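You operate a simulated robot arm through the tools that you are given. There is no shell and no other tool. Be economical: measure what you need, move in short steps, check, and stop when the job is done.

The job below is to be done with a simulated two-armed robot. You get a single attempt, and the scene is never put back.

TASK
Switch the fast switch on. Put the mango box on the teal tray. Put one of the milk cartons from the upper shelf of the window counter on the top of the window counter. Take the white paper cup on the top of the window counter and put it away on the shelf under the hatch. Pick up the steel cup with one hand, pass it to the other hand and put it on the freezer top beside the mixer. Open the straw dispenser cover, fetch the white straw and stand it on the long counter top, then shut the cover. Open the clear cover. The order is free. Set down upright: mango box, milk carton, steel cup, white straw.

The check looks at the end state, three seconds after you hand in, the way a careful person would. Anything else that was tipped, shoved, dropped, spilled or broken makes it a failure. A push-on lid holds only when it is set on centred and level and pressed home; a screw cap is set on level and turned clockwise until tight.

THE ROBOT
Two 7-joint arms with two-finger grippers on one trunk, on a base that drives. Base frame: it is fixed to the floor where the robot stands at the start and does not move with it; the origin is under the middle of the robot, x ahead of it, y to its left, z up. Units: mm, degrees, N and s.
The left shoulder is at the start at [50, 191, 1217], the right one opposite. With the tool pointing down near the work surface each hand reaches from about 100 to 520 mm from the robot's upright axis, wherever it stands, measured 20 degrees to its own side. Places, roughly: clear cover [-4800, 1000, 900]; fast switch [600, 0, 1300]; freezer top beside the mixer (15x15 cm) [680, 140, 1300]; long counter top [-1200, -600, 800]; milk carton [500, 1000, 500]; shelf under the hatch [-2600, 1700, 600]; steel cup (9x9x15 cm) [-500, -400, 900]; straw dispenser cover [-600, -600, 1000]; teal tray (34x22x3 cm) [-4100, 1200, 900]; top of the window counter [600, 1100, 800]; white paper cup (8x8x8 cm) [600, 1400, 900]; white straw [-500, -500, 1000]. Payload 2.69 kg a hand.
The tool frame of a hand sits at the grasp point between the pads (the TCP): z along the fingers, y along the line on which they close. The tips reach 20 mm beyond it. The gripper opens to 100 mm. The gripper's body begins 63 mm behind the TCP.
Orientation is that of the tool frame in the base frame, as a unit quaternion [x, y, z, w]. With the fingers straight down and closing along the base's y, the tool's x points along the base's -x, its y along +y and its z along -z.

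THE INTERFACE
- The arms move only by the tool jog_arm. It takes "left_series", "right_series" or both (then of equal length, played together; a hand with none holds still); each is a list of rows, each a list of 3 entries, a list of its own where there are three numbers: the turn, a rotation vector about the tool's x, y, z in degrees, then the shift along the tool's x, y, z in mm, then the gripper command, from -1 (shut) to 1 (fully open), values between in proportion. In form: [[[rx, ry, rz], [dx, dy, dz], hand], ...]. A call has 1 to 20 rows; each row is the pose to reach, as a shift and turn from the pose commanded when the call began, along the tool's axes at that moment. A row lasts 0.2 s, in which the tool goes at most 50 mm and 8.6 degrees; a call with a longer step from one row to the next is refused whole, and so is a gripper value outside its range. A pose out of reach is approached as far as the arm can. The call stops where the force on the tool passes 40 N (or 10 N more than at its start, if that is more) or the arm is blocked; 0.2 s more then pass. Each finger travels about 153 mm/s and halts on what it meets, pressing with about 37 N; the grip force reading is that of the motor and also rises with nothing between the fingers. The clock runs only during rows and for 0.2 s after the last one: add rows that repeat a pose to give the fingers time. It gives the time, the measured TCP pose, the force on the tool (base axes), the opening and the grip force at its end, in the units of the frame above (readings bear some noise), with the torque about the TCP (base axes, N m) and any sound that the robot's microphone picked up.
- Cameras (640 x 400 px; columns grow to the right, rows downward): "scene" is now at [77, -46.6, 1345.3]; the picture's right is [-0.77, -0.63, 0.00], its down [-0.57, 0.70, -0.42] and it looks along [0.27, -0.32, -0.91] (base axes); focal length 214 px, centre (320, 200). "left" rides on the left gripper at [70, 19, -99] in its tool frame; the picture's right is [-0.26, 0.97, 0.00], its down [-0.75, -0.20, -0.63] and it looks along [-0.61, -0.16, 0.78] (tool axes); focal length 230 px, centre (320, 200). "right" rides on the right gripper at [70, -19, -99] in its tool frame; the picture's right is [0.26, 0.97, 0.00], its down [-0.75, 0.20, -0.63] and it looks along [-0.61, 0.16, 0.78] (tool axes); focal length 230 px, centre (320, 200). There is no depth. A picture from a camera that has moved, and an enlarged one, comes with that camera's place and axes in the base frame and with its lens.
- snapshot(camera): a new picture of that camera. The clock stands still meanwhile.
- slide_trunk(by): slides the trunk up (or, below 0, down) by that many mm; the arms and the scene camera ride with it, the base frame stays. It gives what a move gives, with no picture.
- drive_base(legs): drives the robot by 1 to 6 legs, each [ahead, left, turn to the left] in mm, mm and degrees, along the robot's own axes; the way and the turn of a leg run together, so that a leg with both is an arc; at most 1500 mm and 180 degrees a leg. The arms and the cameras ride along, it lands a little off, and it stops where it bumps. It gives what a move gives.
- turn_head(pan, tilt): turns the head with the scene camera to pan (to the left, within 80 degrees either way) and tilt (down, from -29 to 69), counted from straight ahead of the robot. It gives what a move gives.
- zoom(camera, box): a new picture of the part [left, top, right, bottom] of that camera's present view, enlarged. The clock stands still meanwhile.
- finish_job(): hands the job in; it is judged then, once.

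Work in short steps. Places have to be worked out from the pictures, the camera data and where the tool is seen: move nearer, look again, correct. Check each grasp and each placing, and mend what went wrong. You have 217 turns and 212 pictures in all, those below and enlarged ones among them. Open the grippers and draw the arms clear of the work before you hand the job in, unless the task says otherwise.

The tools are called after "Emit:" as name(argument=value, ...) on one line, values as JSON. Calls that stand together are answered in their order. jog_arm: Moves the arms, as the interface text tells. Its arguments: {"type":"object","properties":{"left_series":{"type":"array"},"right_series":{"type":"array"}},"required":[]} The other tools are called the same way: slide_trunk (by) slides the trunk up or down; drive_base (legs) drives the base; turn_head (pan, tilt) turns the head that bears the scene camera; snapshot (camera) takes a picture; zoom (camera, box) takes an enlarged picture of a part of a camera's view; finish_job () hands the job in.

At the start:

```text
time_s: 0.0
left_position: [425.1, 133.4, 1150.0]
left_tool_rot: [0.0, 1.0, 0.0, 0.0]
left_force: [-0.7, -0.3, -0.7]
left_torque: [-0.01, 0.0, 0.0]
left_finger_gap: 100.0
left_grip_force: 0.0
right_position: [483.1, -206.6, 999.8]
right_tool_rot: [-0.001, 1.0, 0.0, 0.0]
right_force: [-0.9, 0.0, 0.0]
right_torque: [0.0, 0.01, 0.01]
right_finger_gap: 100.1
right_grip_force: 0.0
trunk travel left (down, up): [-275.0, 48.0]
robot x, y, heading: [-1.2, -3.1, 0.1]
head pan, tilt: [-50.7, 65.2]
```

scene: 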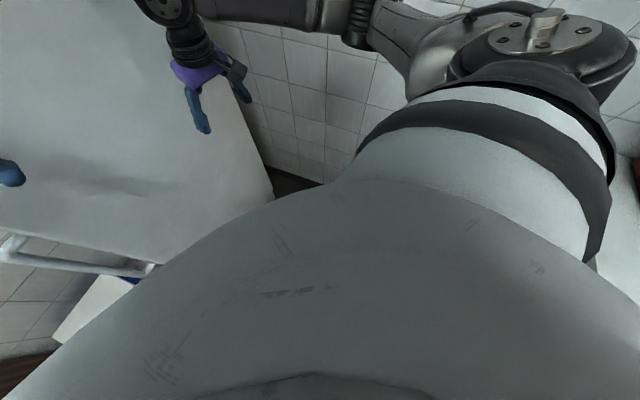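
right: 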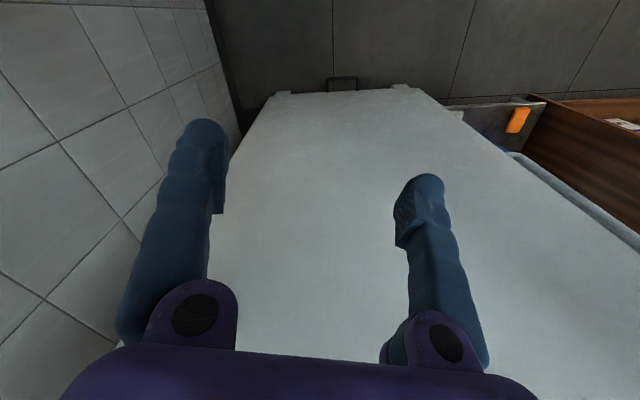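
left: 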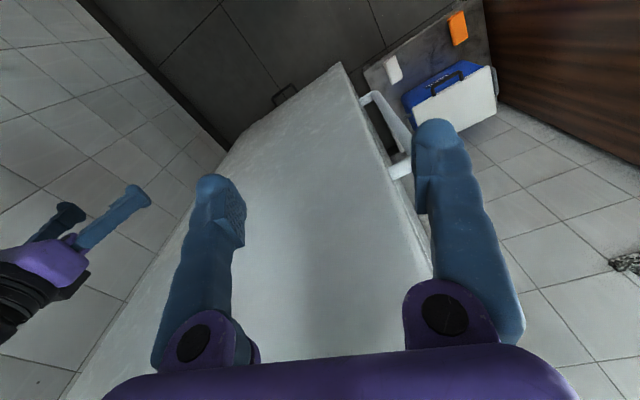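

The scene camera looks at the robot's own body; I turn the head ahead to see the freezer and switch.

Emit:
turn_head(pan=0, tilt=15)

Emit:
snapshot(camera="scene")

Emit:
turn_head(pan=70, tilt=20)

Emit:
snapshot(camera="scene")

```text
time_s: 1.2
left_position: [424.6, 134.0, 1149.8]
left_tool_rot: [0.0, 1.0, -0.001, 0.0]
left_force: [-0.1, 1.2, 0.0]
left_torque: [-0.03, -0.01, -0.01]
left_finger_gap: 100.1
left_grip_force: 0.0
right_position: [482.8, -206.6, 1000.3]
right_tool_rot: [-0.001, 1.0, 0.0, 0.0]
right_force: [0.4, 0.7, -0.3]
right_torque: [-0.02, -0.01, 0.0]
right_finger_gap: 99.8
right_grip_force: 0.1
trunk travel left (down, up): [-275.0, 48.0]
robot x, y, heading: [-1.5, 0.3, 0.1]
head pan, tilt: [0.0, 15.0]
```

```text
208 pictures are left
camera scene: at [132.1, 0.1, 1417.3], right [0.0, -1.0, 0.0], down [-0.26, 0.0, -0.97], along [0.97, 0.0, -0.26], focal length 214 px, centre (320, 200)
```

scene: 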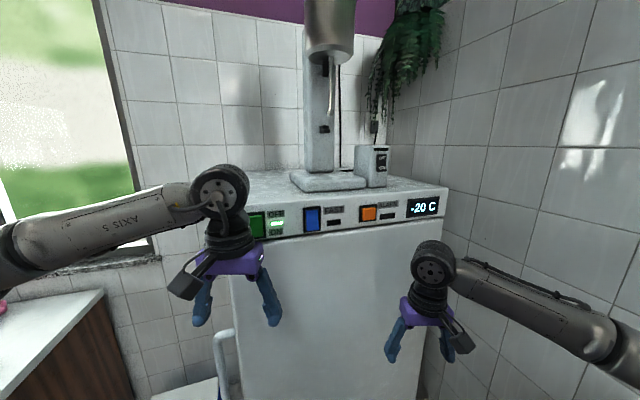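

```text
time_s: 2.6
left_position: [424.6, 133.2, 1149.2]
left_tool_rot: [0.0, 1.0, 0.001, 0.0]
left_force: [0.3, 1.2, 0.2]
left_torque: [0.0, 0.0, 0.0]
left_finger_gap: 100.1
left_grip_force: 0.0
right_position: [483.2, -206.6, 1001.0]
right_tool_rot: [0.0, 1.0, 0.0, 0.001]
right_force: [-0.2, 0.0, -0.1]
right_torque: [0.01, -0.01, -0.02]
right_finger_gap: 99.8
right_grip_force: 0.1
trunk travel left (down, up): [-275.0, 48.0]
robot x, y, heading: [2.4, -0.3, -0.1]
head pan, tilt: [70.0, 20.0]
```

```text
207 pictures are left
camera scene: at [70.6, 87.7, 1409.3], right [0.94, -0.34, 0.0], down [-0.12, -0.32, -0.94], along [0.32, 0.88, -0.34], focal length 214 px, centre (320, 200)
```

scene: 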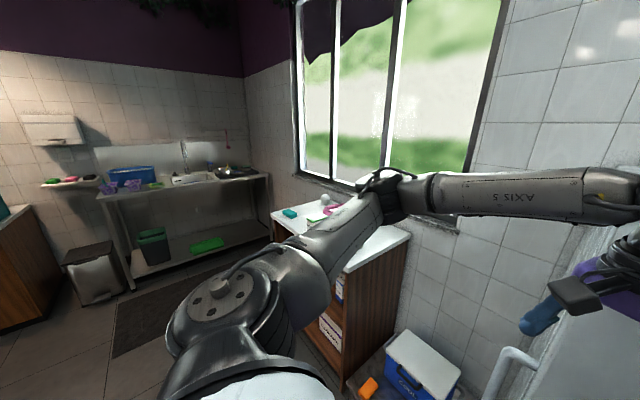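

The freezer panel has three rockers; I zoom in to read them.

Emit:
turn_head(pan=0, tilt=15)

Emit:
zoom(camera="scene", box=[230, 130, 450, 260])

```text
time_s: 4.0
left_position: [424.6, 133.3, 1148.8]
left_tool_rot: [0.0, 1.0, 0.0, 0.0]
left_force: [-0.4, 0.4, -1.0]
left_torque: [0.0, 0.02, -0.01]
left_finger_gap: 99.8
left_grip_force: 0.0
right_position: [484.0, -207.8, 999.7]
right_tool_rot: [0.0, 1.0, 0.0, 0.0]
right_force: [0.0, 0.3, 0.2]
right_torque: [-0.01, 0.03, 0.0]
right_finger_gap: 100.0
right_grip_force: 0.0
trunk travel left (down, up): [-275.0, 48.0]
robot x, y, heading: [2.1, 0.1, -0.1]
head pan, tilt: [0.0, 15.0]
```

```text
2.91 times, centred on (340, 195) of scene
camera zoom: at [132.1, 0.3, 1417.4], right [0.0, -1.0, 0.0], down [-0.26, 0.0, -0.97], along [0.97, 0.0, -0.26], focal length 624 px, centre (262, 214)
```

zoom: 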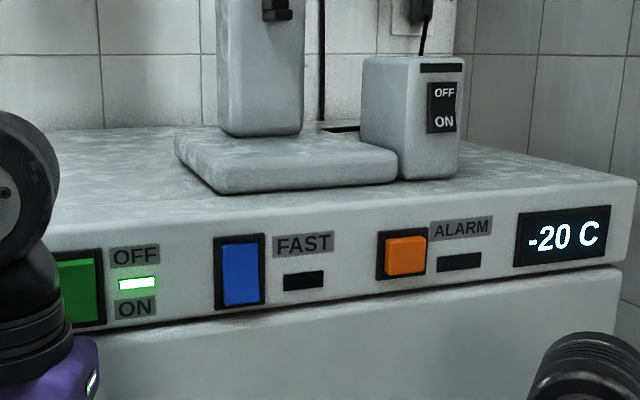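

The FAST rocker (blue) is around [600, 17, 1245]; its lamp is off. I bring the left hand in front of it, pointing ahead, fingers shut.

Emit:
jog_arm(left_series=[[[0, -8.2, 0], [0, -10, -7], -1], [[0, -16.4, 0], [0, -20, -14], -1], [[0, -24.6, 0], [0, -30, -21], -1], [[0, -32.8, 0], [0, -42, -28], -1], [[0, -41, 0], [0, -54, -35], -1], [[0, -49.2, 0], [0, -66, -42], -1], [[0, -57.4, 0], [0, -78, -50], -1], [[0, -65.6, 0], [0, -90, -58], -1], [[0, -73.8, 0], [0, -100, -66], -1], [[0, -82, 0], [-10, -110, -74], -1], [[0, -90, 0], [-20, -116, -79], -1], [[0, -90, 0], [-35, -116, -79], -1], [[0, -90, 0], [-35, -116, -79], -1]])

Emit:
snapshot(camera="scene")

Emit:
snapshot(camera="left")

```text
time_s: 6.8
left_position: [460.5, 17.1, 1230.8]
left_tool_rot: [0.0, 0.707, 0.0, 0.708]
left_force: [0.0, -0.3, 0.1]
left_torque: [0.02, -0.03, 0.01]
left_finger_gap: 0.1
left_grip_force: 29.7
right_position: [483.8, -207.1, 998.9]
right_tool_rot: [0.0, 1.0, 0.0, 0.0]
right_force: [0.5, 0.3, 0.4]
right_torque: [-0.01, 0.03, 0.02]
right_finger_gap: 100.1
right_grip_force: 0.1
trunk travel left (down, up): [-275.0, 48.0]
robot x, y, heading: [0.3, -0.4, -0.3]
head pan, tilt: [0.0, 15.0]
```

```text
205 pictures are left
camera scene: at [132.0, 0.0, 1417.4], right [0.0, -1.0, 0.0], down [-0.26, 0.0, -0.97], along [0.97, 0.0, -0.26], focal length 214 px, centre (320, 200)
```

scene: 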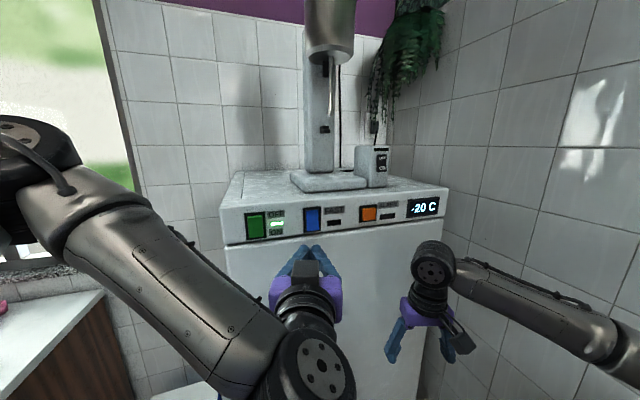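

```text
204 pictures are left
camera left: at [359.7, 35.2, 1161.0], right [0.0, 0.97, 0.26], down [-0.63, -0.2, 0.75], along [0.78, -0.16, 0.61], focal length 230 px, centre (320, 200)
```

left: 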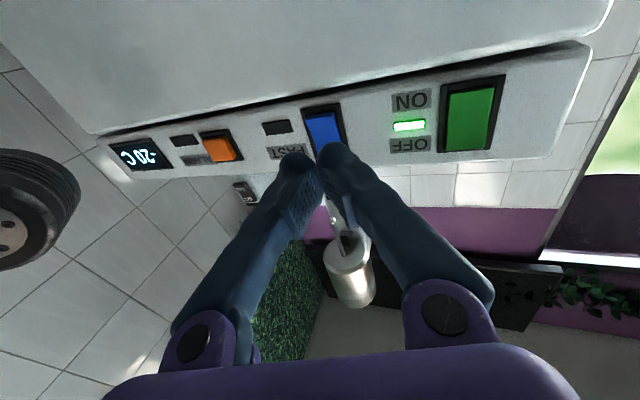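

I look closer at the rockers' tilt.

Emit:
zoom(camera="left", box=[260, 60, 520, 200])

Emit:
zoom(camera="scene", box=[235, 190, 375, 270])

```text
2.46 times, centred on (390, 130) of left
camera zoom: at [359.7, 35.2, 1161.0], right [0.0, 0.97, 0.26], down [-0.63, -0.2, 0.75], along [0.78, -0.16, 0.61], focal length 566 px, centre (148, 372)
```

zoom: 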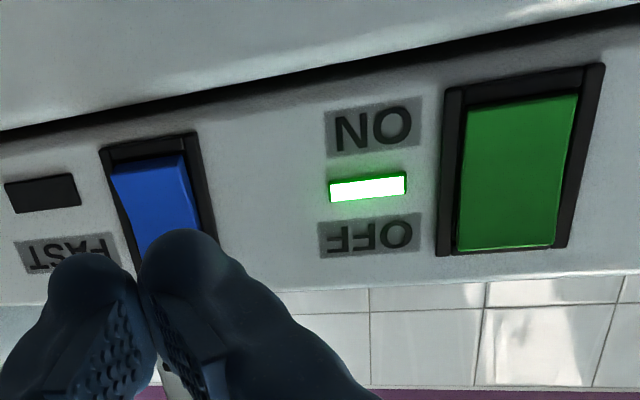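

```text
4.57 times, centred on (305, 230) of scene
camera zoom: at [132.0, 0.0, 1417.4], right [0.0, -1.0, 0.0], down [-0.26, 0.0, -0.97], along [0.97, 0.0, -0.26], focal length 980 px, centre (389, 63)
```

zoom: 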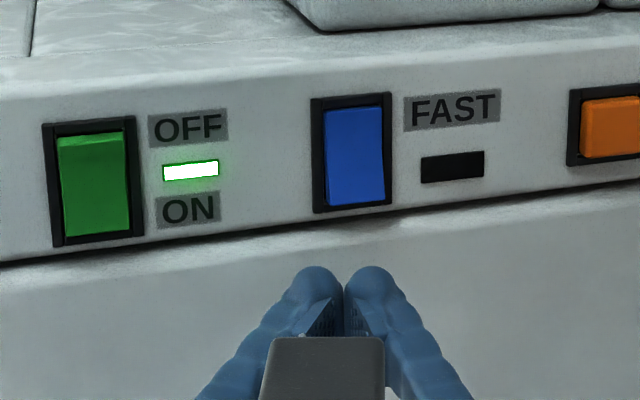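

Lower rocker end is at about x 570, z 1230–1240. I raise 8 mm and push ahead slowly, relying on the force stop.

Emit:
jog_arm(left_series=[[[0, 0, 0], [-8, 1, 30], -1], [[0, 0, 0], [-8, 1, 60], -1], [[0, 0, 0], [-8, 1, 70], -1], [[0, 0, 0], [-8, 1, 76], -1], [[0, 0, 0], [-8, 1, 80], -1], [[0, 0, 0], [-8, 1, 84], -1], [[0, 0, 0], [-8, 1, 88], -1], [[0, 0, 0], [-8, 1, 92], -1], [[0, 0, 0], [-8, 1, 95], -1]])

Emit:
zoom(camera="scene", box=[235, 190, 375, 270])

```text
time_s: 8.8
left_position: [554.3, 17.7, 1237.4]
left_tool_rot: [0.0, 0.707, 0.0, 0.707]
left_force: [-2.1, -0.5, -0.3]
left_torque: [-0.03, -0.02, 0.01]
left_finger_gap: 0.1
left_grip_force: 29.4
right_position: [482.0, -206.4, 1000.4]
right_tool_rot: [0.0, 1.0, 0.001, 0.001]
right_force: [0.3, -0.7, 0.6]
right_torque: [0.01, 0.01, 0.03]
right_finger_gap: 100.0
right_grip_force: 0.1
trunk travel left (down, up): [-275.0, 48.0]
robot x, y, heading: [-2.7, -2.8, -0.1]
head pan, tilt: [0.0, 15.0]
```

```text
4.57 times, centred on (305, 230) of scene
camera zoom: at [131.7, 0.2, 1417.4], right [0.0, -1.0, 0.0], down [-0.26, 0.0, -0.97], along [0.97, 0.0, -0.26], focal length 980 px, centre (389, 63)
```

zoom: 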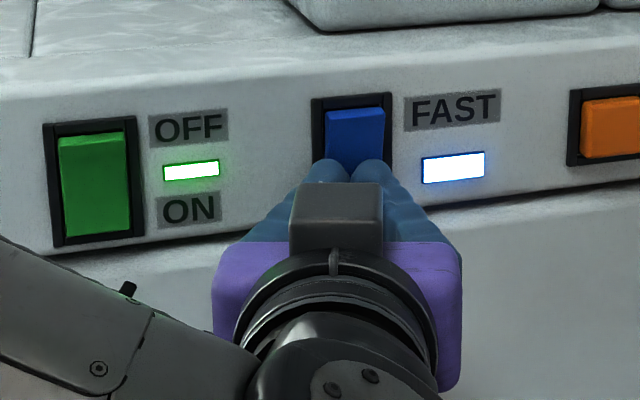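

FAST lamp lit. I retract the left hand and return it to its carrying pose.

Emit:
jog_arm(left_series=[[[0, 0, 0], [0, 0, -45], -1], [[0, 0, 0], [0, 0, -90], -1], [[0, 8.2, 0], [0, 0, -120], -1], [[0, 16.4, 0], [10, 10, -140], 0], [[0, 24.6, 0], [20, 20, -150], 0], [[0, 32.8, 0], [30, 30, -160], 1], [[0, 41, 0], [40, 40, -170], 1], [[0, 49.2, 0], [50, 60, -180], 1], [[0, 57.4, 0], [60, 80, -190], 1], [[0, 65.6, 0], [70, 100, -200], 1], [[0, 73.8, 0], [80, 120, -210], 1], [[0, 82, 0], [90, 140, -220], 1], [[0, 90, 0], [95, 160, -220], 1]])

Emit:
turn_head(pan=80, tilt=25)

Emit:
snapshot(camera="scene")

Emit:
turn_head(pan=-80, tilt=25)

Emit:
snapshot(camera="scene")

```text
time_s: 11.6
left_position: [334.5, 180.3, 1142.4]
left_tool_rot: [0.0, 1.0, -0.001, 0.0]
left_force: [0.3, 0.3, -0.3]
left_torque: [-0.05, -0.02, 0.02]
left_finger_gap: 99.7
left_grip_force: 0.0
right_position: [483.0, -205.2, 1000.2]
right_tool_rot: [-0.001, 1.0, 0.0, 0.0]
right_force: [0.4, -0.5, 0.1]
right_torque: [-0.01, 0.03, -0.01]
right_finger_gap: 100.1
right_grip_force: 0.0
trunk travel left (down, up): [-275.0, 48.0]
robot x, y, heading: [-2.1, -0.4, -0.1]
head pan, tilt: [0.0, 15.0]
```

```text
time_s: 13.1
left_position: [334.8, 177.3, 1142.5]
left_tool_rot: [0.0, 1.0, 0.0, 0.001]
left_force: [0.6, -0.1, -0.4]
left_torque: [0.01, 0.0, 0.0]
left_finger_gap: 100.0
left_grip_force: 0.1
right_position: [483.4, -207.3, 999.4]
right_tool_rot: [0.0, 1.0, 0.001, 0.0]
right_force: [-0.1, -0.3, -0.1]
right_torque: [-0.01, -0.02, 0.0]
right_finger_gap: 99.7
right_grip_force: 0.1
trunk travel left (down, up): [-275.0, 48.0]
robot x, y, heading: [0.2, -1.0, -0.5]
head pan, tilt: [80.0, 25.0]
```

```text
200 pictures are left
camera scene: at [54.8, 90.9, 1401.2], right [0.98, -0.17, 0.0], down [-0.07, -0.42, -0.91], along [0.16, 0.89, -0.42], focal length 214 px, centre (320, 200)
```

scene: 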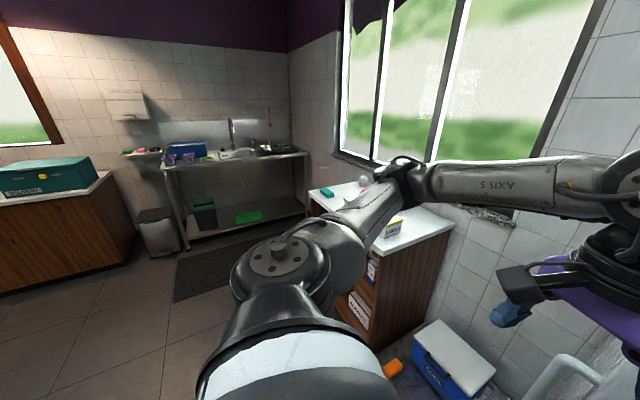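

```text
time_s: 15.6
left_position: [334.4, 180.0, 1144.2]
left_tool_rot: [0.0, 1.0, 0.001, 0.0]
left_force: [-0.2, 0.3, 0.8]
left_torque: [0.0, 0.02, 0.0]
left_finger_gap: 99.9
left_grip_force: 0.1
right_position: [482.8, -206.4, 999.8]
right_tool_rot: [0.0, 1.0, 0.0, 0.0]
right_force: [-0.2, -0.9, 0.1]
right_torque: [0.02, 0.02, -0.02]
right_finger_gap: 99.7
right_grip_force: 0.2
trunk travel left (down, up): [-275.0, 48.0]
robot x, y, heading: [0.6, 0.1, 0.0]
head pan, tilt: [-80.0, 25.0]
```

```text
199 pictures are left
camera scene: at [54.8, -90.5, 1401.2], right [-0.98, -0.17, 0.0], down [-0.07, 0.42, -0.91], along [0.16, -0.89, -0.42], focal length 214 px, centre (320, 200)
```

scene: 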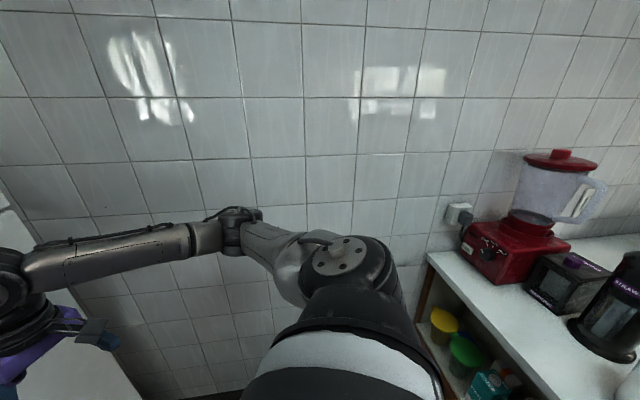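

The window counter lies to the left against the window. I back off and slide left to face it, then look.

Emit:
drive_base(legs=[[-250, 0, 0], [0, 1100, 0]])

Emit:
turn_head(pan=0, tilt=35)

Emit:
snapshot(camera="scene")

```text
time_s: 17.1
left_position: [176.8, 184.6, 1142.3]
left_tool_rot: [-0.003, 1.0, -0.001, 0.0]
left_force: [-0.2, 0.1, 0.1]
left_torque: [0.01, 0.02, 0.03]
left_finger_gap: 100.0
left_grip_force: 0.1
right_position: [328.2, -202.3, 998.1]
right_tool_rot: [-0.004, 1.0, -0.002, -0.001]
right_force: [-0.1, 0.0, -0.3]
right_torque: [-0.01, 0.05, -0.01]
right_finger_gap: 99.9
right_grip_force: 0.1
trunk travel left (down, up): [-275.0, 48.0]
robot x, y, heading: [-157.5, -2.3, 0.6]
head pan, tilt: [-80.0, 25.0]
stopped in leg 1: the robot was blocked; the commanded pose is now the measured one
```

```text
time_s: 18.6
left_position: [177.0, 182.6, 1143.8]
left_tool_rot: [-0.002, 1.0, 0.0, 0.0]
left_force: [-0.3, 0.0, 0.4]
left_torque: [-0.03, -0.03, -0.02]
left_finger_gap: 99.8
left_grip_force: 0.0
right_position: [328.2, -201.7, 998.8]
right_tool_rot: [-0.004, 1.0, -0.002, -0.001]
right_force: [0.4, 0.3, 0.0]
right_torque: [0.0, 0.02, -0.01]
right_finger_gap: 100.0
right_grip_force: 0.0
trunk travel left (down, up): [-275.0, 48.0]
robot x, y, heading: [-157.7, 2.7, 0.4]
head pan, tilt: [0.0, 35.0]
```

```text
198 pictures are left
camera scene: at [-29.0, 3.2, 1385.4], right [0.01, -1.0, 0.0], down [-0.57, 0.0, -0.82], along [0.82, 0.01, -0.57], focal length 214 px, centre (320, 200)
```

scene: 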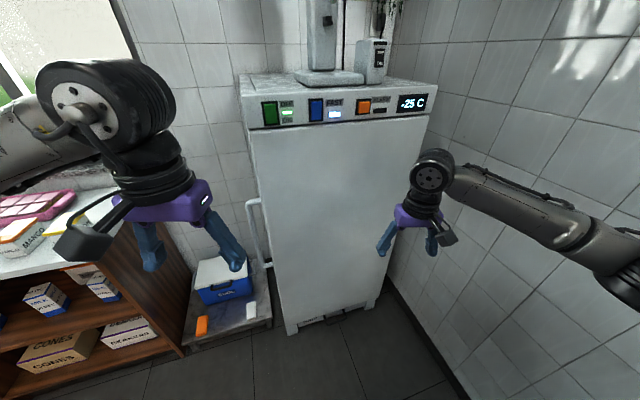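

Blocked by the counter corner at the rear; the way left looks clear (counter front about x 440). I slide left.

Emit:
drive_base(legs=[[0, 1100, 0], [-200, 0, 0]])

Emit:
snapshot(camera="scene")

```text
time_s: 29.8
left_position: [-24.7, 1289.2, 1143.1]
left_tool_rot: [0.005, 1.0, 0.0, 0.001]
left_force: [-0.1, 0.2, -0.1]
left_torque: [-0.03, -0.04, -0.01]
left_finger_gap: 100.2
left_grip_force: 0.1
right_position: [120.7, 900.1, 998.7]
right_tool_rot: [0.005, 1.0, -0.001, -0.001]
right_force: [-0.5, -0.5, -0.6]
right_torque: [0.0, -0.01, 0.02]
right_finger_gap: 99.9
right_grip_force: 0.0
trunk travel left (down, up): [-275.0, 48.0]
robot x, y, heading: [-358.3, 1112.3, -0.8]
head pan, tilt: [0.0, 35.0]
```

```text
197 pictures are left
camera scene: at [-233.6, 1110.8, 1385.5], right [-0.01, -1.0, 0.0], down [-0.57, 0.0, -0.82], along [0.82, -0.01, -0.57], focal length 214 px, centre (320, 200)
```

scene: 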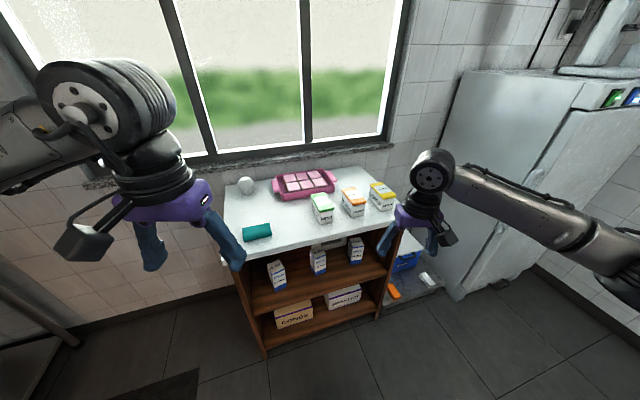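

Emit:
zoom(camera="scene", box=[215, 160, 405, 350])

```text
2.11 times, centred on (310, 255) of scene
camera zoom: at [-233.6, 1110.8, 1385.5], right [-0.01, -1.0, 0.0], down [-0.57, 0.0, -0.82], along [0.82, -0.01, -0.57], focal length 452 px, centre (341, 84)
```

zoom: 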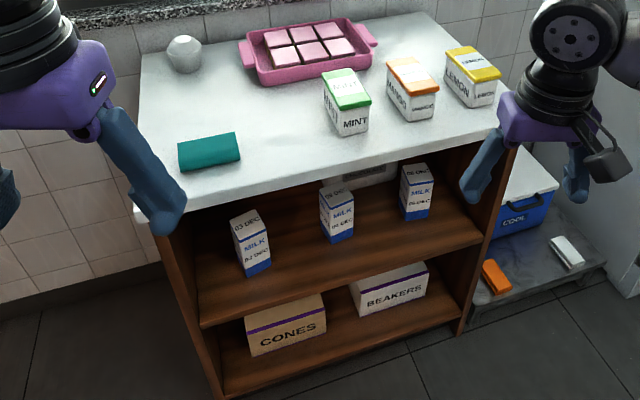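

The counter is rotated about 17° (front edge from ~[458,723] to ~[245,1403]). I tuck the right hand up and back, turn left about 18° and approach part way to re-measure.

Emit:
jog_arm(right_series=[[[0, 0, 0], [30, 0, -40], 1], [[0, 0, 0], [60, 0, -80], 1], [[0, 0, 0], [90, 0, -120], 1], [[0, 0, 0], [130, 0, -150], 1], [[0, 0, 0], [150, 0, -150], 1]])

Emit:
drive_base(legs=[[0, 0, 18.2], [150, -186, 0]])

Emit:
turn_head(pan=0, tilt=45)

Emit:
snapshot(camera="scene")

```text
time_s: 31.0
left_position: [-24.6, 1288.0, 1142.1]
left_tool_rot: [0.004, 1.0, 0.0, 0.001]
left_force: [-0.5, -0.2, 0.2]
left_torque: [-0.01, -0.03, -0.04]
left_finger_gap: 100.2
left_grip_force: 0.1
right_position: [-29.8, 902.9, 1150.9]
right_tool_rot: [0.004, 1.0, -0.001, -0.002]
right_force: [0.0, -0.3, 0.1]
right_torque: [-0.02, -0.01, 0.02]
right_finger_gap: 99.9
right_grip_force: 0.1
trunk travel left (down, up): [-275.0, 48.0]
robot x, y, heading: [-360.4, 1112.0, -0.6]
head pan, tilt: [0.0, 35.0]
```

```text
time_s: 34.3
left_position: [105.2, 1247.0, 1141.8]
left_tool_rot: [-0.15, 0.989, -0.001, 0.0]
left_force: [-1.0, -0.4, 0.2]
left_torque: [-0.01, 0.01, 0.0]
left_finger_gap: 100.0
left_grip_force: 0.0
right_position: [218.6, 878.1, 1151.6]
right_tool_rot: [-0.15, 0.989, -0.001, -0.001]
right_force: [0.1, -0.5, 0.3]
right_torque: [-0.02, 0.02, -0.02]
right_finger_gap: 100.2
right_grip_force: 0.2
trunk travel left (down, up): [-275.0, 48.0]
robot x, y, heading: [-158.4, 975.8, 17.7]
head pan, tilt: [0.0, 35.0]
```

```text
time_s: 35.0
left_position: [106.5, 1247.4, 1143.2]
left_tool_rot: [-0.151, 0.989, 0.0, 0.001]
left_force: [0.1, 0.3, -0.4]
left_torque: [0.03, 0.01, 0.02]
left_finger_gap: 100.1
left_grip_force: 0.1
right_position: [218.0, 879.1, 1150.0]
right_tool_rot: [-0.151, 0.989, -0.002, -0.001]
right_force: [0.3, -0.5, -0.4]
right_torque: [-0.02, 0.0, -0.01]
right_finger_gap: 100.1
right_grip_force: 0.1
trunk travel left (down, up): [-275.0, 48.0]
robot x, y, heading: [-156.1, 973.9, 17.6]
head pan, tilt: [0.0, 45.0]
```

```text
195 pictures are left
camera scene: at [-45.7, 1012.5, 1370.6], right [0.3, -0.95, 0.0], down [-0.67, -0.21, -0.71], along [0.68, 0.21, -0.71], focal length 214 px, centre (320, 200)
```

scene: 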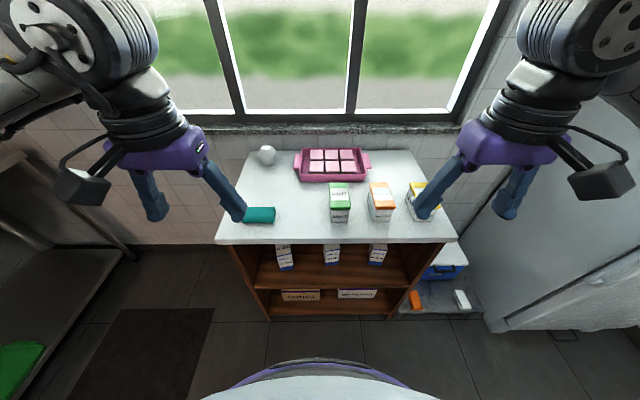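

Aligned with the counter; front edge ~505 mm ahead of the axis, left milk carton ~560–595 ahead and 152 left on the shelf at about z 500. I lower the trunk and raise the right hand, then lower the left hand with a 60° forward pitch.

Emit:
slide_trunk(by=-275)

Emit:
jog_arm(left_series=[[[0, 0, 0], [0, -5, 40], 1], [[0, -6, 0], [0, -10, 80], 1], [[0, -12, 0], [0, -15, 120], 1], [[0, -18, 0], [0, -20, 160], 1], [[0, -26, 0], [-10, -25, 200], 1], [[0, -34, 0], [-20, -30, 230], 1], [[0, -42, 0], [-30, -30, 260], 1], [[0, -50, 0], [-40, -30, 285], 1], [[0, -56, 0], [-48, -30, 300], 1], [[0, -60, 0], [-48, -30, 303], 1], [[0, -60, 0], [-48, -30, 303], 1]], right_series=[[[0, 0, 0], [0, 0, -30], 1], [[0, 0, 0], [0, 0, -60], 1], [[0, 0, 0], [0, 0, -90], 1], [[0, 0, 0], [0, 0, -120], 1], [[0, 0, 0], [0, 0, -150], 1], [[0, 0, 0], [0, 0, -150], 1], [[0, 0, 0], [0, 0, -150], 1], [[0, 0, 0], [0, 0, -150], 1], [[0, 0, 0], [0, 0, -150], 1], [[0, 0, 0], [0, 0, -150], 1], [[0, 0, 0], [0, 0, -150], 1]])

Emit:
snapshot(camera="left")

Emit:
snapshot(camera="scene")

```text
time_s: 37.8
left_position: [106.4, 1246.0, 867.5]
left_tool_rot: [-0.15, 0.989, 0.0, 0.0]
left_force: [-0.2, 0.5, 0.3]
left_torque: [0.01, 0.04, 0.01]
left_finger_gap: 99.8
left_grip_force: 0.0
right_position: [218.4, 879.8, 876.2]
right_tool_rot: [-0.151, 0.989, -0.001, -0.001]
right_force: [-0.8, 0.4, -0.7]
right_torque: [-0.03, 0.01, -0.01]
right_finger_gap: 99.8
right_grip_force: 0.0
trunk travel left (down, up): [0.0, 323.0]
robot x, y, heading: [-161.1, 977.2, 17.3]
head pan, tilt: [0.0, 45.0]
```

```text
time_s: 40.2
left_position: [175.4, 1185.6, 592.5]
left_tool_rot: [-0.132, 0.857, 0.077, 0.493]
left_force: [0.5, 0.6, -0.2]
left_torque: [0.0, -0.02, 0.05]
left_finger_gap: 100.1
left_grip_force: 0.0
left hand out of reach, approached as far as the arm can: row 8, 9, 10, 11
right_position: [218.4, 881.1, 1026.2]
right_tool_rot: [-0.15, 0.989, 0.0, 0.0]
right_force: [0.3, 1.0, -0.8]
right_torque: [0.01, -0.04, -0.01]
right_finger_gap: 100.2
right_grip_force: 0.2
trunk travel left (down, up): [0.0, 323.0]
robot x, y, heading: [-158.6, 970.3, 17.4]
head pan, tilt: [0.0, 45.0]
```

```text
194 pictures are left
camera left: at [54.4, 1166.9, 582.5], right [-0.17, 0.96, 0.23], down [-0.1, -0.24, 0.96], along [0.98, 0.14, 0.14], focal length 230 px, centre (320, 200)
```

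left: 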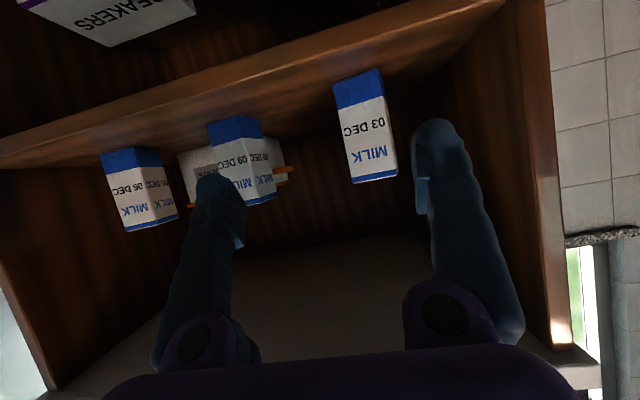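

```text
193 pictures are left
camera scene: at [-45.7, 1012.5, 1095.6], right [0.3, -0.95, 0.0], down [-0.67, -0.21, -0.71], along [0.67, 0.21, -0.71], focal length 214 px, centre (320, 200)
```

scene: 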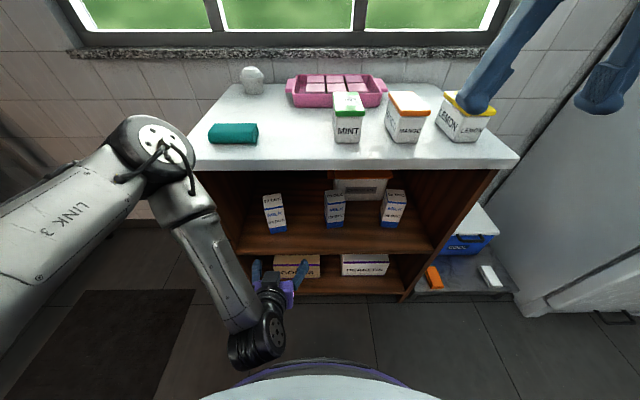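

Triangulated: left carton bottom ~z 482, top ~610, centre ≈ [368,1297]. The arm is cramped here, so I drive ahead 80 mm then re-pose.

Emit:
drive_base(legs=[[80, 0, 0]])

```text
time_s: 41.3
left_position: [250.5, 1209.1, 592.6]
left_tool_rot: [-0.13, 0.858, 0.076, 0.492]
left_force: [0.1, -1.3, -0.9]
left_torque: [-0.03, -0.02, 0.0]
left_finger_gap: 100.1
left_grip_force: 0.2
right_position: [291.7, 903.4, 1026.0]
right_tool_rot: [-0.15, 0.989, -0.001, 0.0]
right_force: [0.0, 0.3, -0.6]
right_torque: [0.02, 0.02, -0.04]
right_finger_gap: 100.0
right_grip_force: 0.0
trunk travel left (down, up): [0.0, 323.0]
robot x, y, heading: [-89.1, 999.4, 17.5]
head pan, tilt: [0.0, 45.0]
```

I shift to a pre-grasp point in front of the carton at about z 562 and check by camera.

Emit:
jog_arm(left_series=[[[0, 0, 0], [1, 16, 19], 1], [[0, 0, 0], [1, 32, 38], 1], [[0, 0, 0], [1.5, 48, 57], 1], [[0, 0, 0], [1.5, 48, 57], 1]])

Emit:
snapshot(camera="left")

```text
time_s: 42.3
left_position: [296.8, 1221.8, 589.5]
left_tool_rot: [-0.131, 0.857, 0.079, 0.492]
left_force: [-0.1, 0.6, -0.5]
left_torque: [0.03, -0.01, -0.02]
left_finger_gap: 100.1
left_grip_force: 0.1
left hand out of reach, approached as far as the arm can: row 1, 2, 3, 4
right_position: [291.1, 902.5, 1025.3]
right_tool_rot: [-0.15, 0.989, -0.001, -0.001]
right_force: [0.5, -0.3, -0.6]
right_torque: [0.04, 0.01, -0.05]
right_finger_gap: 100.2
right_grip_force: 0.1
trunk travel left (down, up): [0.0, 323.0]
robot x, y, heading: [-86.2, 1001.1, 17.2]
head pan, tilt: [0.0, 45.0]
```

```text
192 pictures are left
camera left: at [174.2, 1203.0, 580.0], right [-0.17, 0.96, 0.23], down [-0.1, -0.25, 0.96], along [0.98, 0.14, 0.13], focal length 230 px, centre (320, 200)
```

left: 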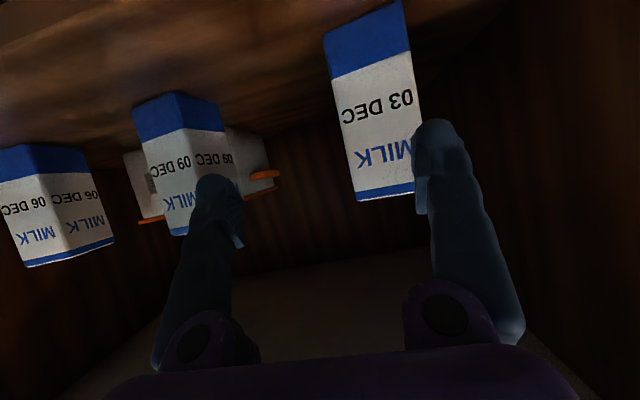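

The hand can't reach left/down at this pitch. I try a 45° pitch for the same spot.

Emit:
jog_arm(left_series=[[[0, 7, 0], [0, 0, 0], 1], [[0, 14, 0], [0, 0, 0], 1], [[0, 16, 0], [8, 16, 4], 1], [[0, 16, 0], [16, 32, 9], 1], [[0, 16, 0], [23, 50, 13], 1], [[0, 16, 0], [23, 50, 13], 1]])

Emit:
snapshot(camera="scene")

```text
time_s: 43.7
left_position: [278.8, 1270.4, 564.8]
left_tool_rot: [-0.14, 0.917, 0.058, 0.369]
left_force: [0.6, -0.2, 0.0]
left_torque: [0.01, 0.07, 0.01]
left_finger_gap: 99.9
left_grip_force: 0.0
right_position: [291.9, 904.0, 1025.8]
right_tool_rot: [-0.15, 0.989, -0.001, 0.0]
right_force: [0.1, 0.4, -0.4]
right_torque: [-0.02, 0.01, 0.0]
right_finger_gap: 100.2
right_grip_force: 0.1
trunk travel left (down, up): [0.0, 323.0]
robot x, y, heading: [-88.2, 1000.0, 17.2]
head pan, tilt: [0.0, 45.0]
```

```text
191 pictures are left
camera scene: at [28.5, 1035.3, 1095.6], right [0.3, -0.95, 0.0], down [-0.68, -0.21, -0.71], along [0.68, 0.21, -0.71], focal length 214 px, centre (320, 200)
```

scene: 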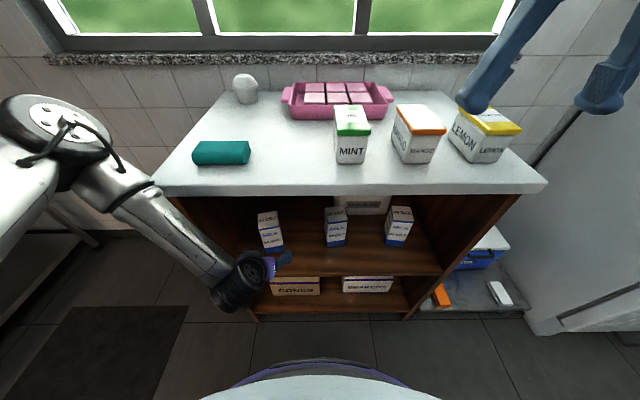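

Reached. I check the hand camera.

Emit:
snapshot(camera="left")

```text
190 pictures are left
camera left: at [158.9, 1251.1, 588.3], right [-0.11, 0.98, 0.18], down [0.16, -0.16, 0.97], along [0.98, 0.14, -0.14], focal length 230 px, centre (320, 200)
```

left: 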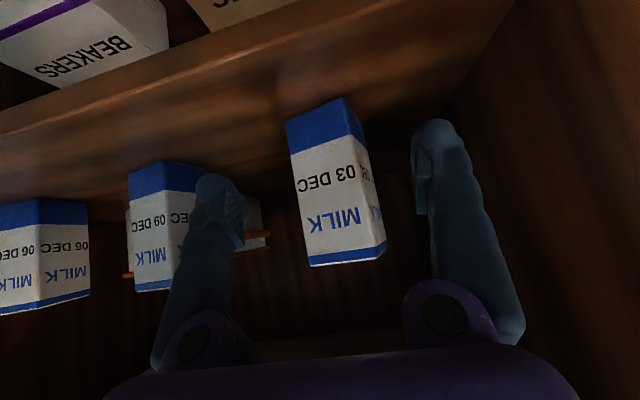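

Carton is centred between the fingers. I advance ~90 mm ahead and close.

Emit:
jog_arm(left_series=[[[0, 0, 0], [-16, 0, 15], 1], [[0, 0, 0], [-32, 0, 31], 1], [[0, 0, 0], [-48, 0, 46], 1], [[0, 0, 0], [-58, 0, 56], 1], [[0, 0, 0], [-64, 0, 61], 1], [[0, 0, 0], [-64, 0, 61], 1]])

Emit:
snapshot(camera="left")

```text
time_s: 45.1
left_position: [355.8, 1285.9, 571.4]
left_tool_rot: [-0.134, 0.918, 0.058, 0.37]
left_force: [-0.6, 0.3, -0.4]
left_torque: [0.01, -0.02, 0.01]
left_finger_gap: 100.0
left_grip_force: 0.2
right_position: [284.7, 894.7, 1029.1]
right_tool_rot: [-0.149, 0.989, 0.003, 0.004]
right_force: [-0.5, 0.1, -0.7]
right_torque: [0.03, 0.0, -0.01]
right_finger_gap: 99.7
right_grip_force: 0.1
trunk travel left (down, up): [0.0, 323.0]
robot x, y, heading: [-92.0, 994.6, 17.3]
head pan, tilt: [0.0, 45.0]
```

```text
189 pictures are left
camera left: at [236.9, 1269.7, 594.2], right [-0.1, 0.98, 0.19], down [0.16, -0.17, 0.97], along [0.98, 0.13, -0.14], focal length 230 px, centre (320, 200)
```

left: 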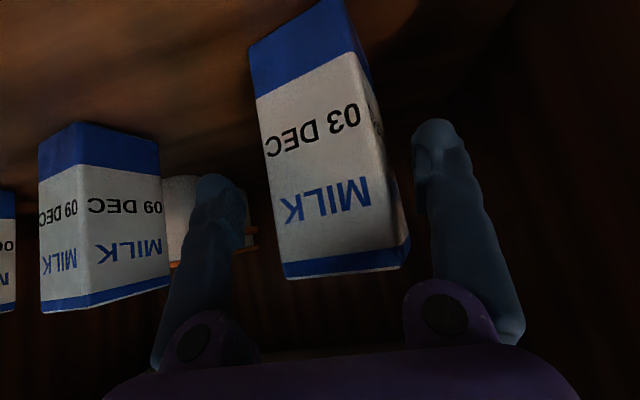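

The base shifted slightly, as if something touched; I check the scene view.

Emit:
snapshot(camera="scene")

```text
188 pictures are left
camera scene: at [20.8, 1027.3, 1096.8], right [0.3, -0.95, -0.01], down [-0.67, -0.2, -0.71], along [0.68, 0.22, -0.7], focal length 214 px, centre (320, 200)
```

scene: 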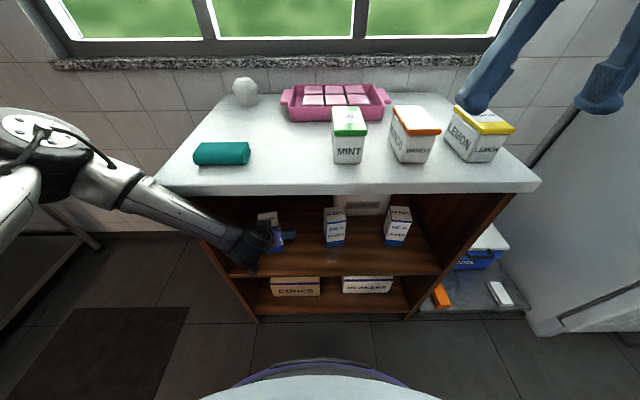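

The forearm just brushes the counter edge. The fingers already straddle the carton, so I close here rather than push further.

Emit:
jog_arm(left_series=[[[0, 0, 0], [0, 0, 0], 0.5], [[0, 0, 0], [0, 0, 0], 0], [[0, 0, 0], [0, 0, 0], -0.3], [[0, 0, 0], [0, 0, 0], -0.6], [[0, 0, 0], [0, 0, 0], -1], [[0, 0, 0], [0, 0, 0], -1]])

Emit:
snapshot(camera="left")

```text
time_s: 46.5
left_position: [356.3, 1286.9, 571.8]
left_tool_rot: [-0.134, 0.917, 0.057, 0.37]
left_force: [-1.9, 3.2, 2.7]
left_torque: [0.6, 0.02, 0.17]
left_finger_gap: 66.7
left_grip_force: 36.8
right_position: [283.7, 896.3, 1027.0]
right_tool_rot: [-0.149, 0.989, 0.003, 0.005]
right_force: [-0.7, -0.3, 0.1]
right_torque: [-0.02, -0.02, 0.02]
right_finger_gap: 100.0
right_grip_force: 0.0
trunk travel left (down, up): [0.0, 323.0]
robot x, y, heading: [-85.3, 998.6, 17.2]
head pan, tilt: [0.0, 45.0]
```

```text
187 pictures are left
camera left: at [236.5, 1270.2, 594.4], right [-0.1, 0.98, 0.18], down [0.16, -0.17, 0.97], along [0.98, 0.13, -0.14], focal length 230 px, centre (320, 200)
```

left: 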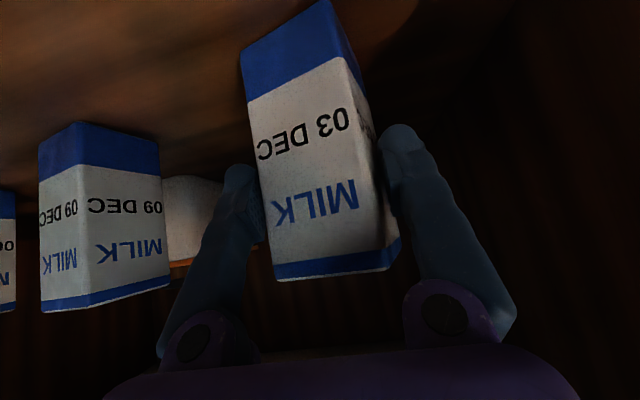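

Gripped at 66.7 mm. I lift 20 mm, check the load, then pull straight back.

Emit:
jog_arm(left_series=[[[0, 0, 0], [-7, 0, -7], -1], [[0, 0, 0], [-14, 0, -14], -1], [[0, 0, 0], [-14, 0, -14], -1]])

Emit:
snapshot(camera="left")

```text
time_s: 47.3
left_position: [356.7, 1289.5, 584.2]
left_tool_rot: [-0.135, 0.92, 0.056, 0.364]
left_force: [0.4, -0.5, -4.6]
left_torque: [-0.05, 0.07, 0.0]
left_finger_gap: 62.4
left_grip_force: 37.3
right_position: [287.7, 900.4, 1027.7]
right_tool_rot: [-0.149, 0.989, 0.0, 0.003]
right_force: [0.1, -0.7, 0.1]
right_torque: [0.0, 0.01, 0.03]
right_finger_gap: 100.0
right_grip_force: 0.0
trunk travel left (down, up): [0.0, 323.0]
robot x, y, heading: [-85.3, 1003.9, 17.2]
head pan, tilt: [0.0, 45.0]
```

```text
186 pictures are left
camera left: at [235.9, 1272.5, 609.0], right [-0.1, 0.98, 0.18], down [0.17, -0.16, 0.97], along [0.98, 0.13, -0.15], focal length 230 px, centre (320, 200)
```

left: 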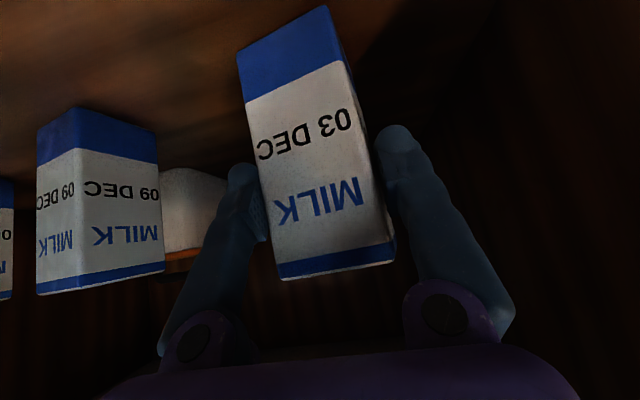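

Held (4.6 N). Pull back out of the shelf.

Emit:
jog_arm(left_series=[[[0, 0, 0], [18, 0, -18], -1], [[0, 0, 0], [36, 0, -36], -1], [[0, 0, 0], [54, 0, -54], -1], [[0, 0, 0], [72, 0, -72], -1], [[0, 0, 0], [90, 0, -90], -1], [[0, 0, 0], [100, 0, -100], -1], [[0, 0, 0], [100, 0, -100], -1]])

Emit:
snapshot(camera="scene")

```text
time_s: 48.9
left_position: [229.3, 1253.8, 589.6]
left_tool_rot: [-0.14, 0.917, 0.058, 0.368]
left_force: [0.4, -0.4, -4.8]
left_torque: [-0.02, 0.09, -0.05]
left_finger_gap: 62.2
left_grip_force: 37.3
right_position: [291.0, 903.1, 1026.2]
right_tool_rot: [-0.15, 0.989, -0.001, -0.001]
right_force: [0.5, -0.2, -0.2]
right_torque: [0.0, -0.04, 0.03]
right_finger_gap: 100.2
right_grip_force: 0.1
trunk travel left (down, up): [0.0, 323.0]
robot x, y, heading: [-86.7, 998.9, 17.4]
head pan, tilt: [0.0, 45.0]
```

```text
185 pictures are left
camera scene: at [28.7, 1035.5, 1095.5], right [0.3, -0.95, 0.0], down [-0.68, -0.21, -0.71], along [0.68, 0.21, -0.71], focal length 214 px, centre (320, 200)
```

scene: 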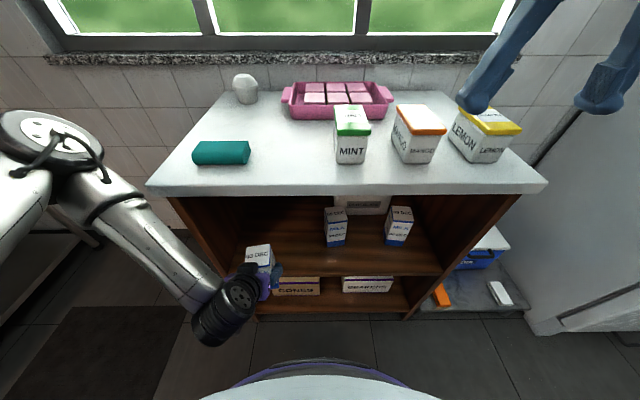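

Carton is out. I back off 130 mm, raise the trunk fully, and view.

Emit:
drive_base(legs=[[-150, 0, 0]])

Emit:
slide_trunk(by=323)

Emit:
jog_arm(left_series=[[[0, 0, 0], [-10, -20, -10], -1], [[0, 0, 0], [-20, -40, -20], -1], [[0, 0, 0], [-30, -60, -30], -1], [[0, 0, 0], [-35, -80, -35], -1], [[0, 0, 0], [-35, -84, -35], -1]])

Emit:
snapshot(camera="scene")

```text
time_s: 50.2
left_position: [83.9, 1206.7, 590.0]
left_tool_rot: [-0.141, 0.917, 0.058, 0.369]
left_force: [-0.2, 1.0, -5.1]
left_torque: [-0.04, 0.12, -0.01]
left_finger_gap: 62.0
left_grip_force: 36.7
right_position: [147.1, 858.4, 1027.3]
right_tool_rot: [-0.15, 0.989, -0.002, -0.001]
right_force: [-0.1, -0.2, 0.7]
right_torque: [0.01, -0.02, 0.03]
right_finger_gap: 99.9
right_grip_force: 0.1
trunk travel left (down, up): [0.0, 323.0]
robot x, y, heading: [-231.0, 950.8, 17.3]
head pan, tilt: [0.0, 45.0]
```

```text
time_s: 53.4
left_position: [84.0, 1208.2, 912.5]
left_tool_rot: [-0.141, 0.917, 0.058, 0.369]
left_force: [-0.9, 0.1, -5.0]
left_torque: [-0.03, 0.07, -0.01]
left_finger_gap: 61.3
left_grip_force: 36.7
right_position: [148.3, 859.3, 1348.5]
right_tool_rot: [-0.151, 0.989, -0.001, -0.002]
right_force: [-0.5, -0.2, -0.3]
right_torque: [0.0, -0.01, 0.0]
right_finger_gap: 100.1
right_grip_force: 0.0
trunk travel left (down, up): [-323.0, 0.0]
robot x, y, heading: [-232.4, 953.0, 17.2]
head pan, tilt: [0.0, 45.0]
```

```text
time_s: 54.6
left_position: [110.6, 1128.4, 961.5]
left_tool_rot: [-0.14, 0.917, 0.058, 0.369]
left_force: [-0.1, -0.5, -5.4]
left_torque: [-0.04, 0.12, -0.02]
left_finger_gap: 61.4
left_grip_force: 37.3
right_position: [148.1, 859.1, 1349.0]
right_tool_rot: [-0.15, 0.989, -0.001, 0.0]
right_force: [-0.2, -0.3, 0.1]
right_torque: [-0.04, -0.02, 0.01]
right_finger_gap: 100.1
right_grip_force: 0.1
trunk travel left (down, up): [-323.0, 0.0]
robot x, y, heading: [-228.8, 954.4, 17.5]
head pan, tilt: [0.0, 45.0]
```

```text
184 pictures are left
camera scene: at [-115.7, 991.0, 1418.1], right [0.3, -0.95, 0.0], down [-0.68, -0.21, -0.71], along [0.68, 0.21, -0.71], focal length 214 px, centre (320, 200)
```

scene: 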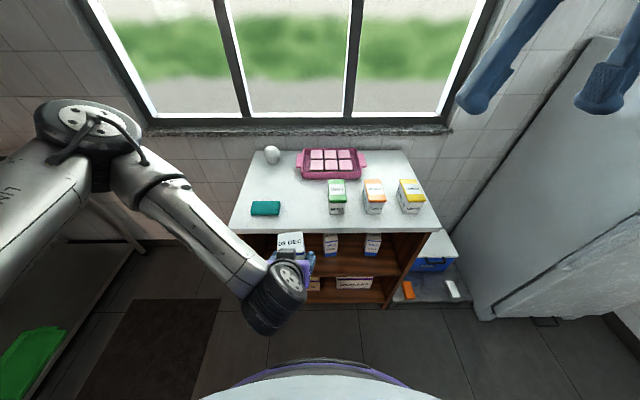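

I raise 60 mm more for margin, drive ahead 180.

Emit:
jog_arm(left_series=[[[0, 0, 0], [-14, 0, -14], -1], [[0, 0, 0], [-28, 0, -28], -1], [[0, 0, 0], [-42, 0, -42], -1], [[0, 0, 0], [-42, 0, -42], -1]])

Emit:
drive_base(legs=[[180, 0, 0]])

Emit:
snapshot(camera="scene")

Emit:
snapshot(camera="left")

```text
time_s: 55.6
left_position: [111.4, 1128.4, 1021.3]
left_tool_rot: [-0.14, 0.917, 0.058, 0.369]
left_force: [-0.4, 0.3, -4.5]
left_torque: [0.0, 0.06, 0.0]
left_finger_gap: 61.1
left_grip_force: 36.8
right_position: [147.4, 859.0, 1348.7]
right_tool_rot: [-0.15, 0.989, -0.001, -0.002]
right_force: [0.6, 0.4, -0.1]
right_torque: [-0.01, 0.02, 0.02]
right_finger_gap: 100.1
right_grip_force: 0.1
trunk travel left (down, up): [-323.0, 0.0]
robot x, y, heading: [-228.1, 950.7, 17.2]
head pan, tilt: [0.0, 45.0]
```

```text
time_s: 57.1
left_position: [284.9, 1182.4, 1020.9]
left_tool_rot: [-0.141, 0.917, 0.058, 0.368]
left_force: [0.5, 0.1, -4.9]
left_torque: [-0.03, 0.11, 0.03]
left_finger_gap: 61.4
left_grip_force: 36.4
right_position: [320.5, 912.4, 1348.7]
right_tool_rot: [-0.15, 0.989, -0.001, -0.001]
right_force: [0.5, -0.3, 0.1]
right_torque: [0.0, 0.04, -0.03]
right_finger_gap: 100.0
right_grip_force: 0.0
trunk travel left (down, up): [-323.0, 0.0]
robot x, y, heading: [-56.5, 1006.1, 17.1]
head pan, tilt: [0.0, 45.0]
```

```text
183 pictures are left
camera scene: at [57.1, 1044.5, 1418.1], right [0.3, -0.95, 0.0], down [-0.68, -0.21, -0.71], along [0.67, 0.21, -0.71], focal length 214 px, centre (320, 200)
```

scene: 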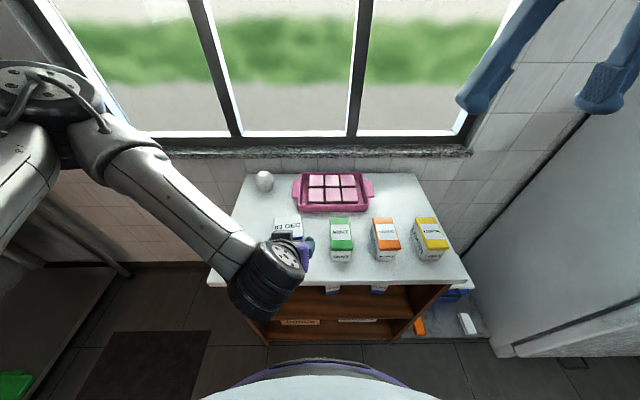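

```text
182 pictures are left
camera left: at [165.0, 1163.8, 1044.8], right [-0.11, 0.98, 0.18], down [0.16, -0.16, 0.97], along [0.98, 0.14, -0.14], focal length 230 px, centre (320, 200)
```

left: 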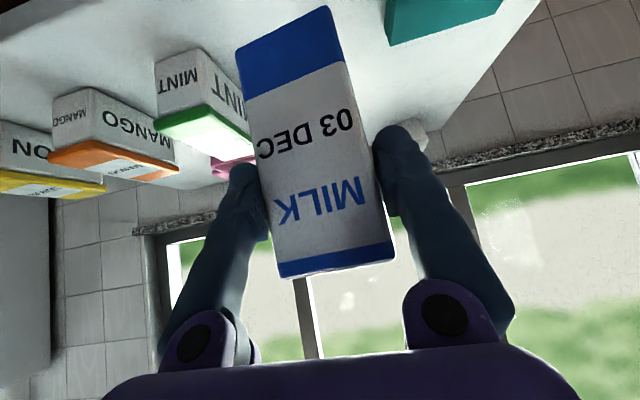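

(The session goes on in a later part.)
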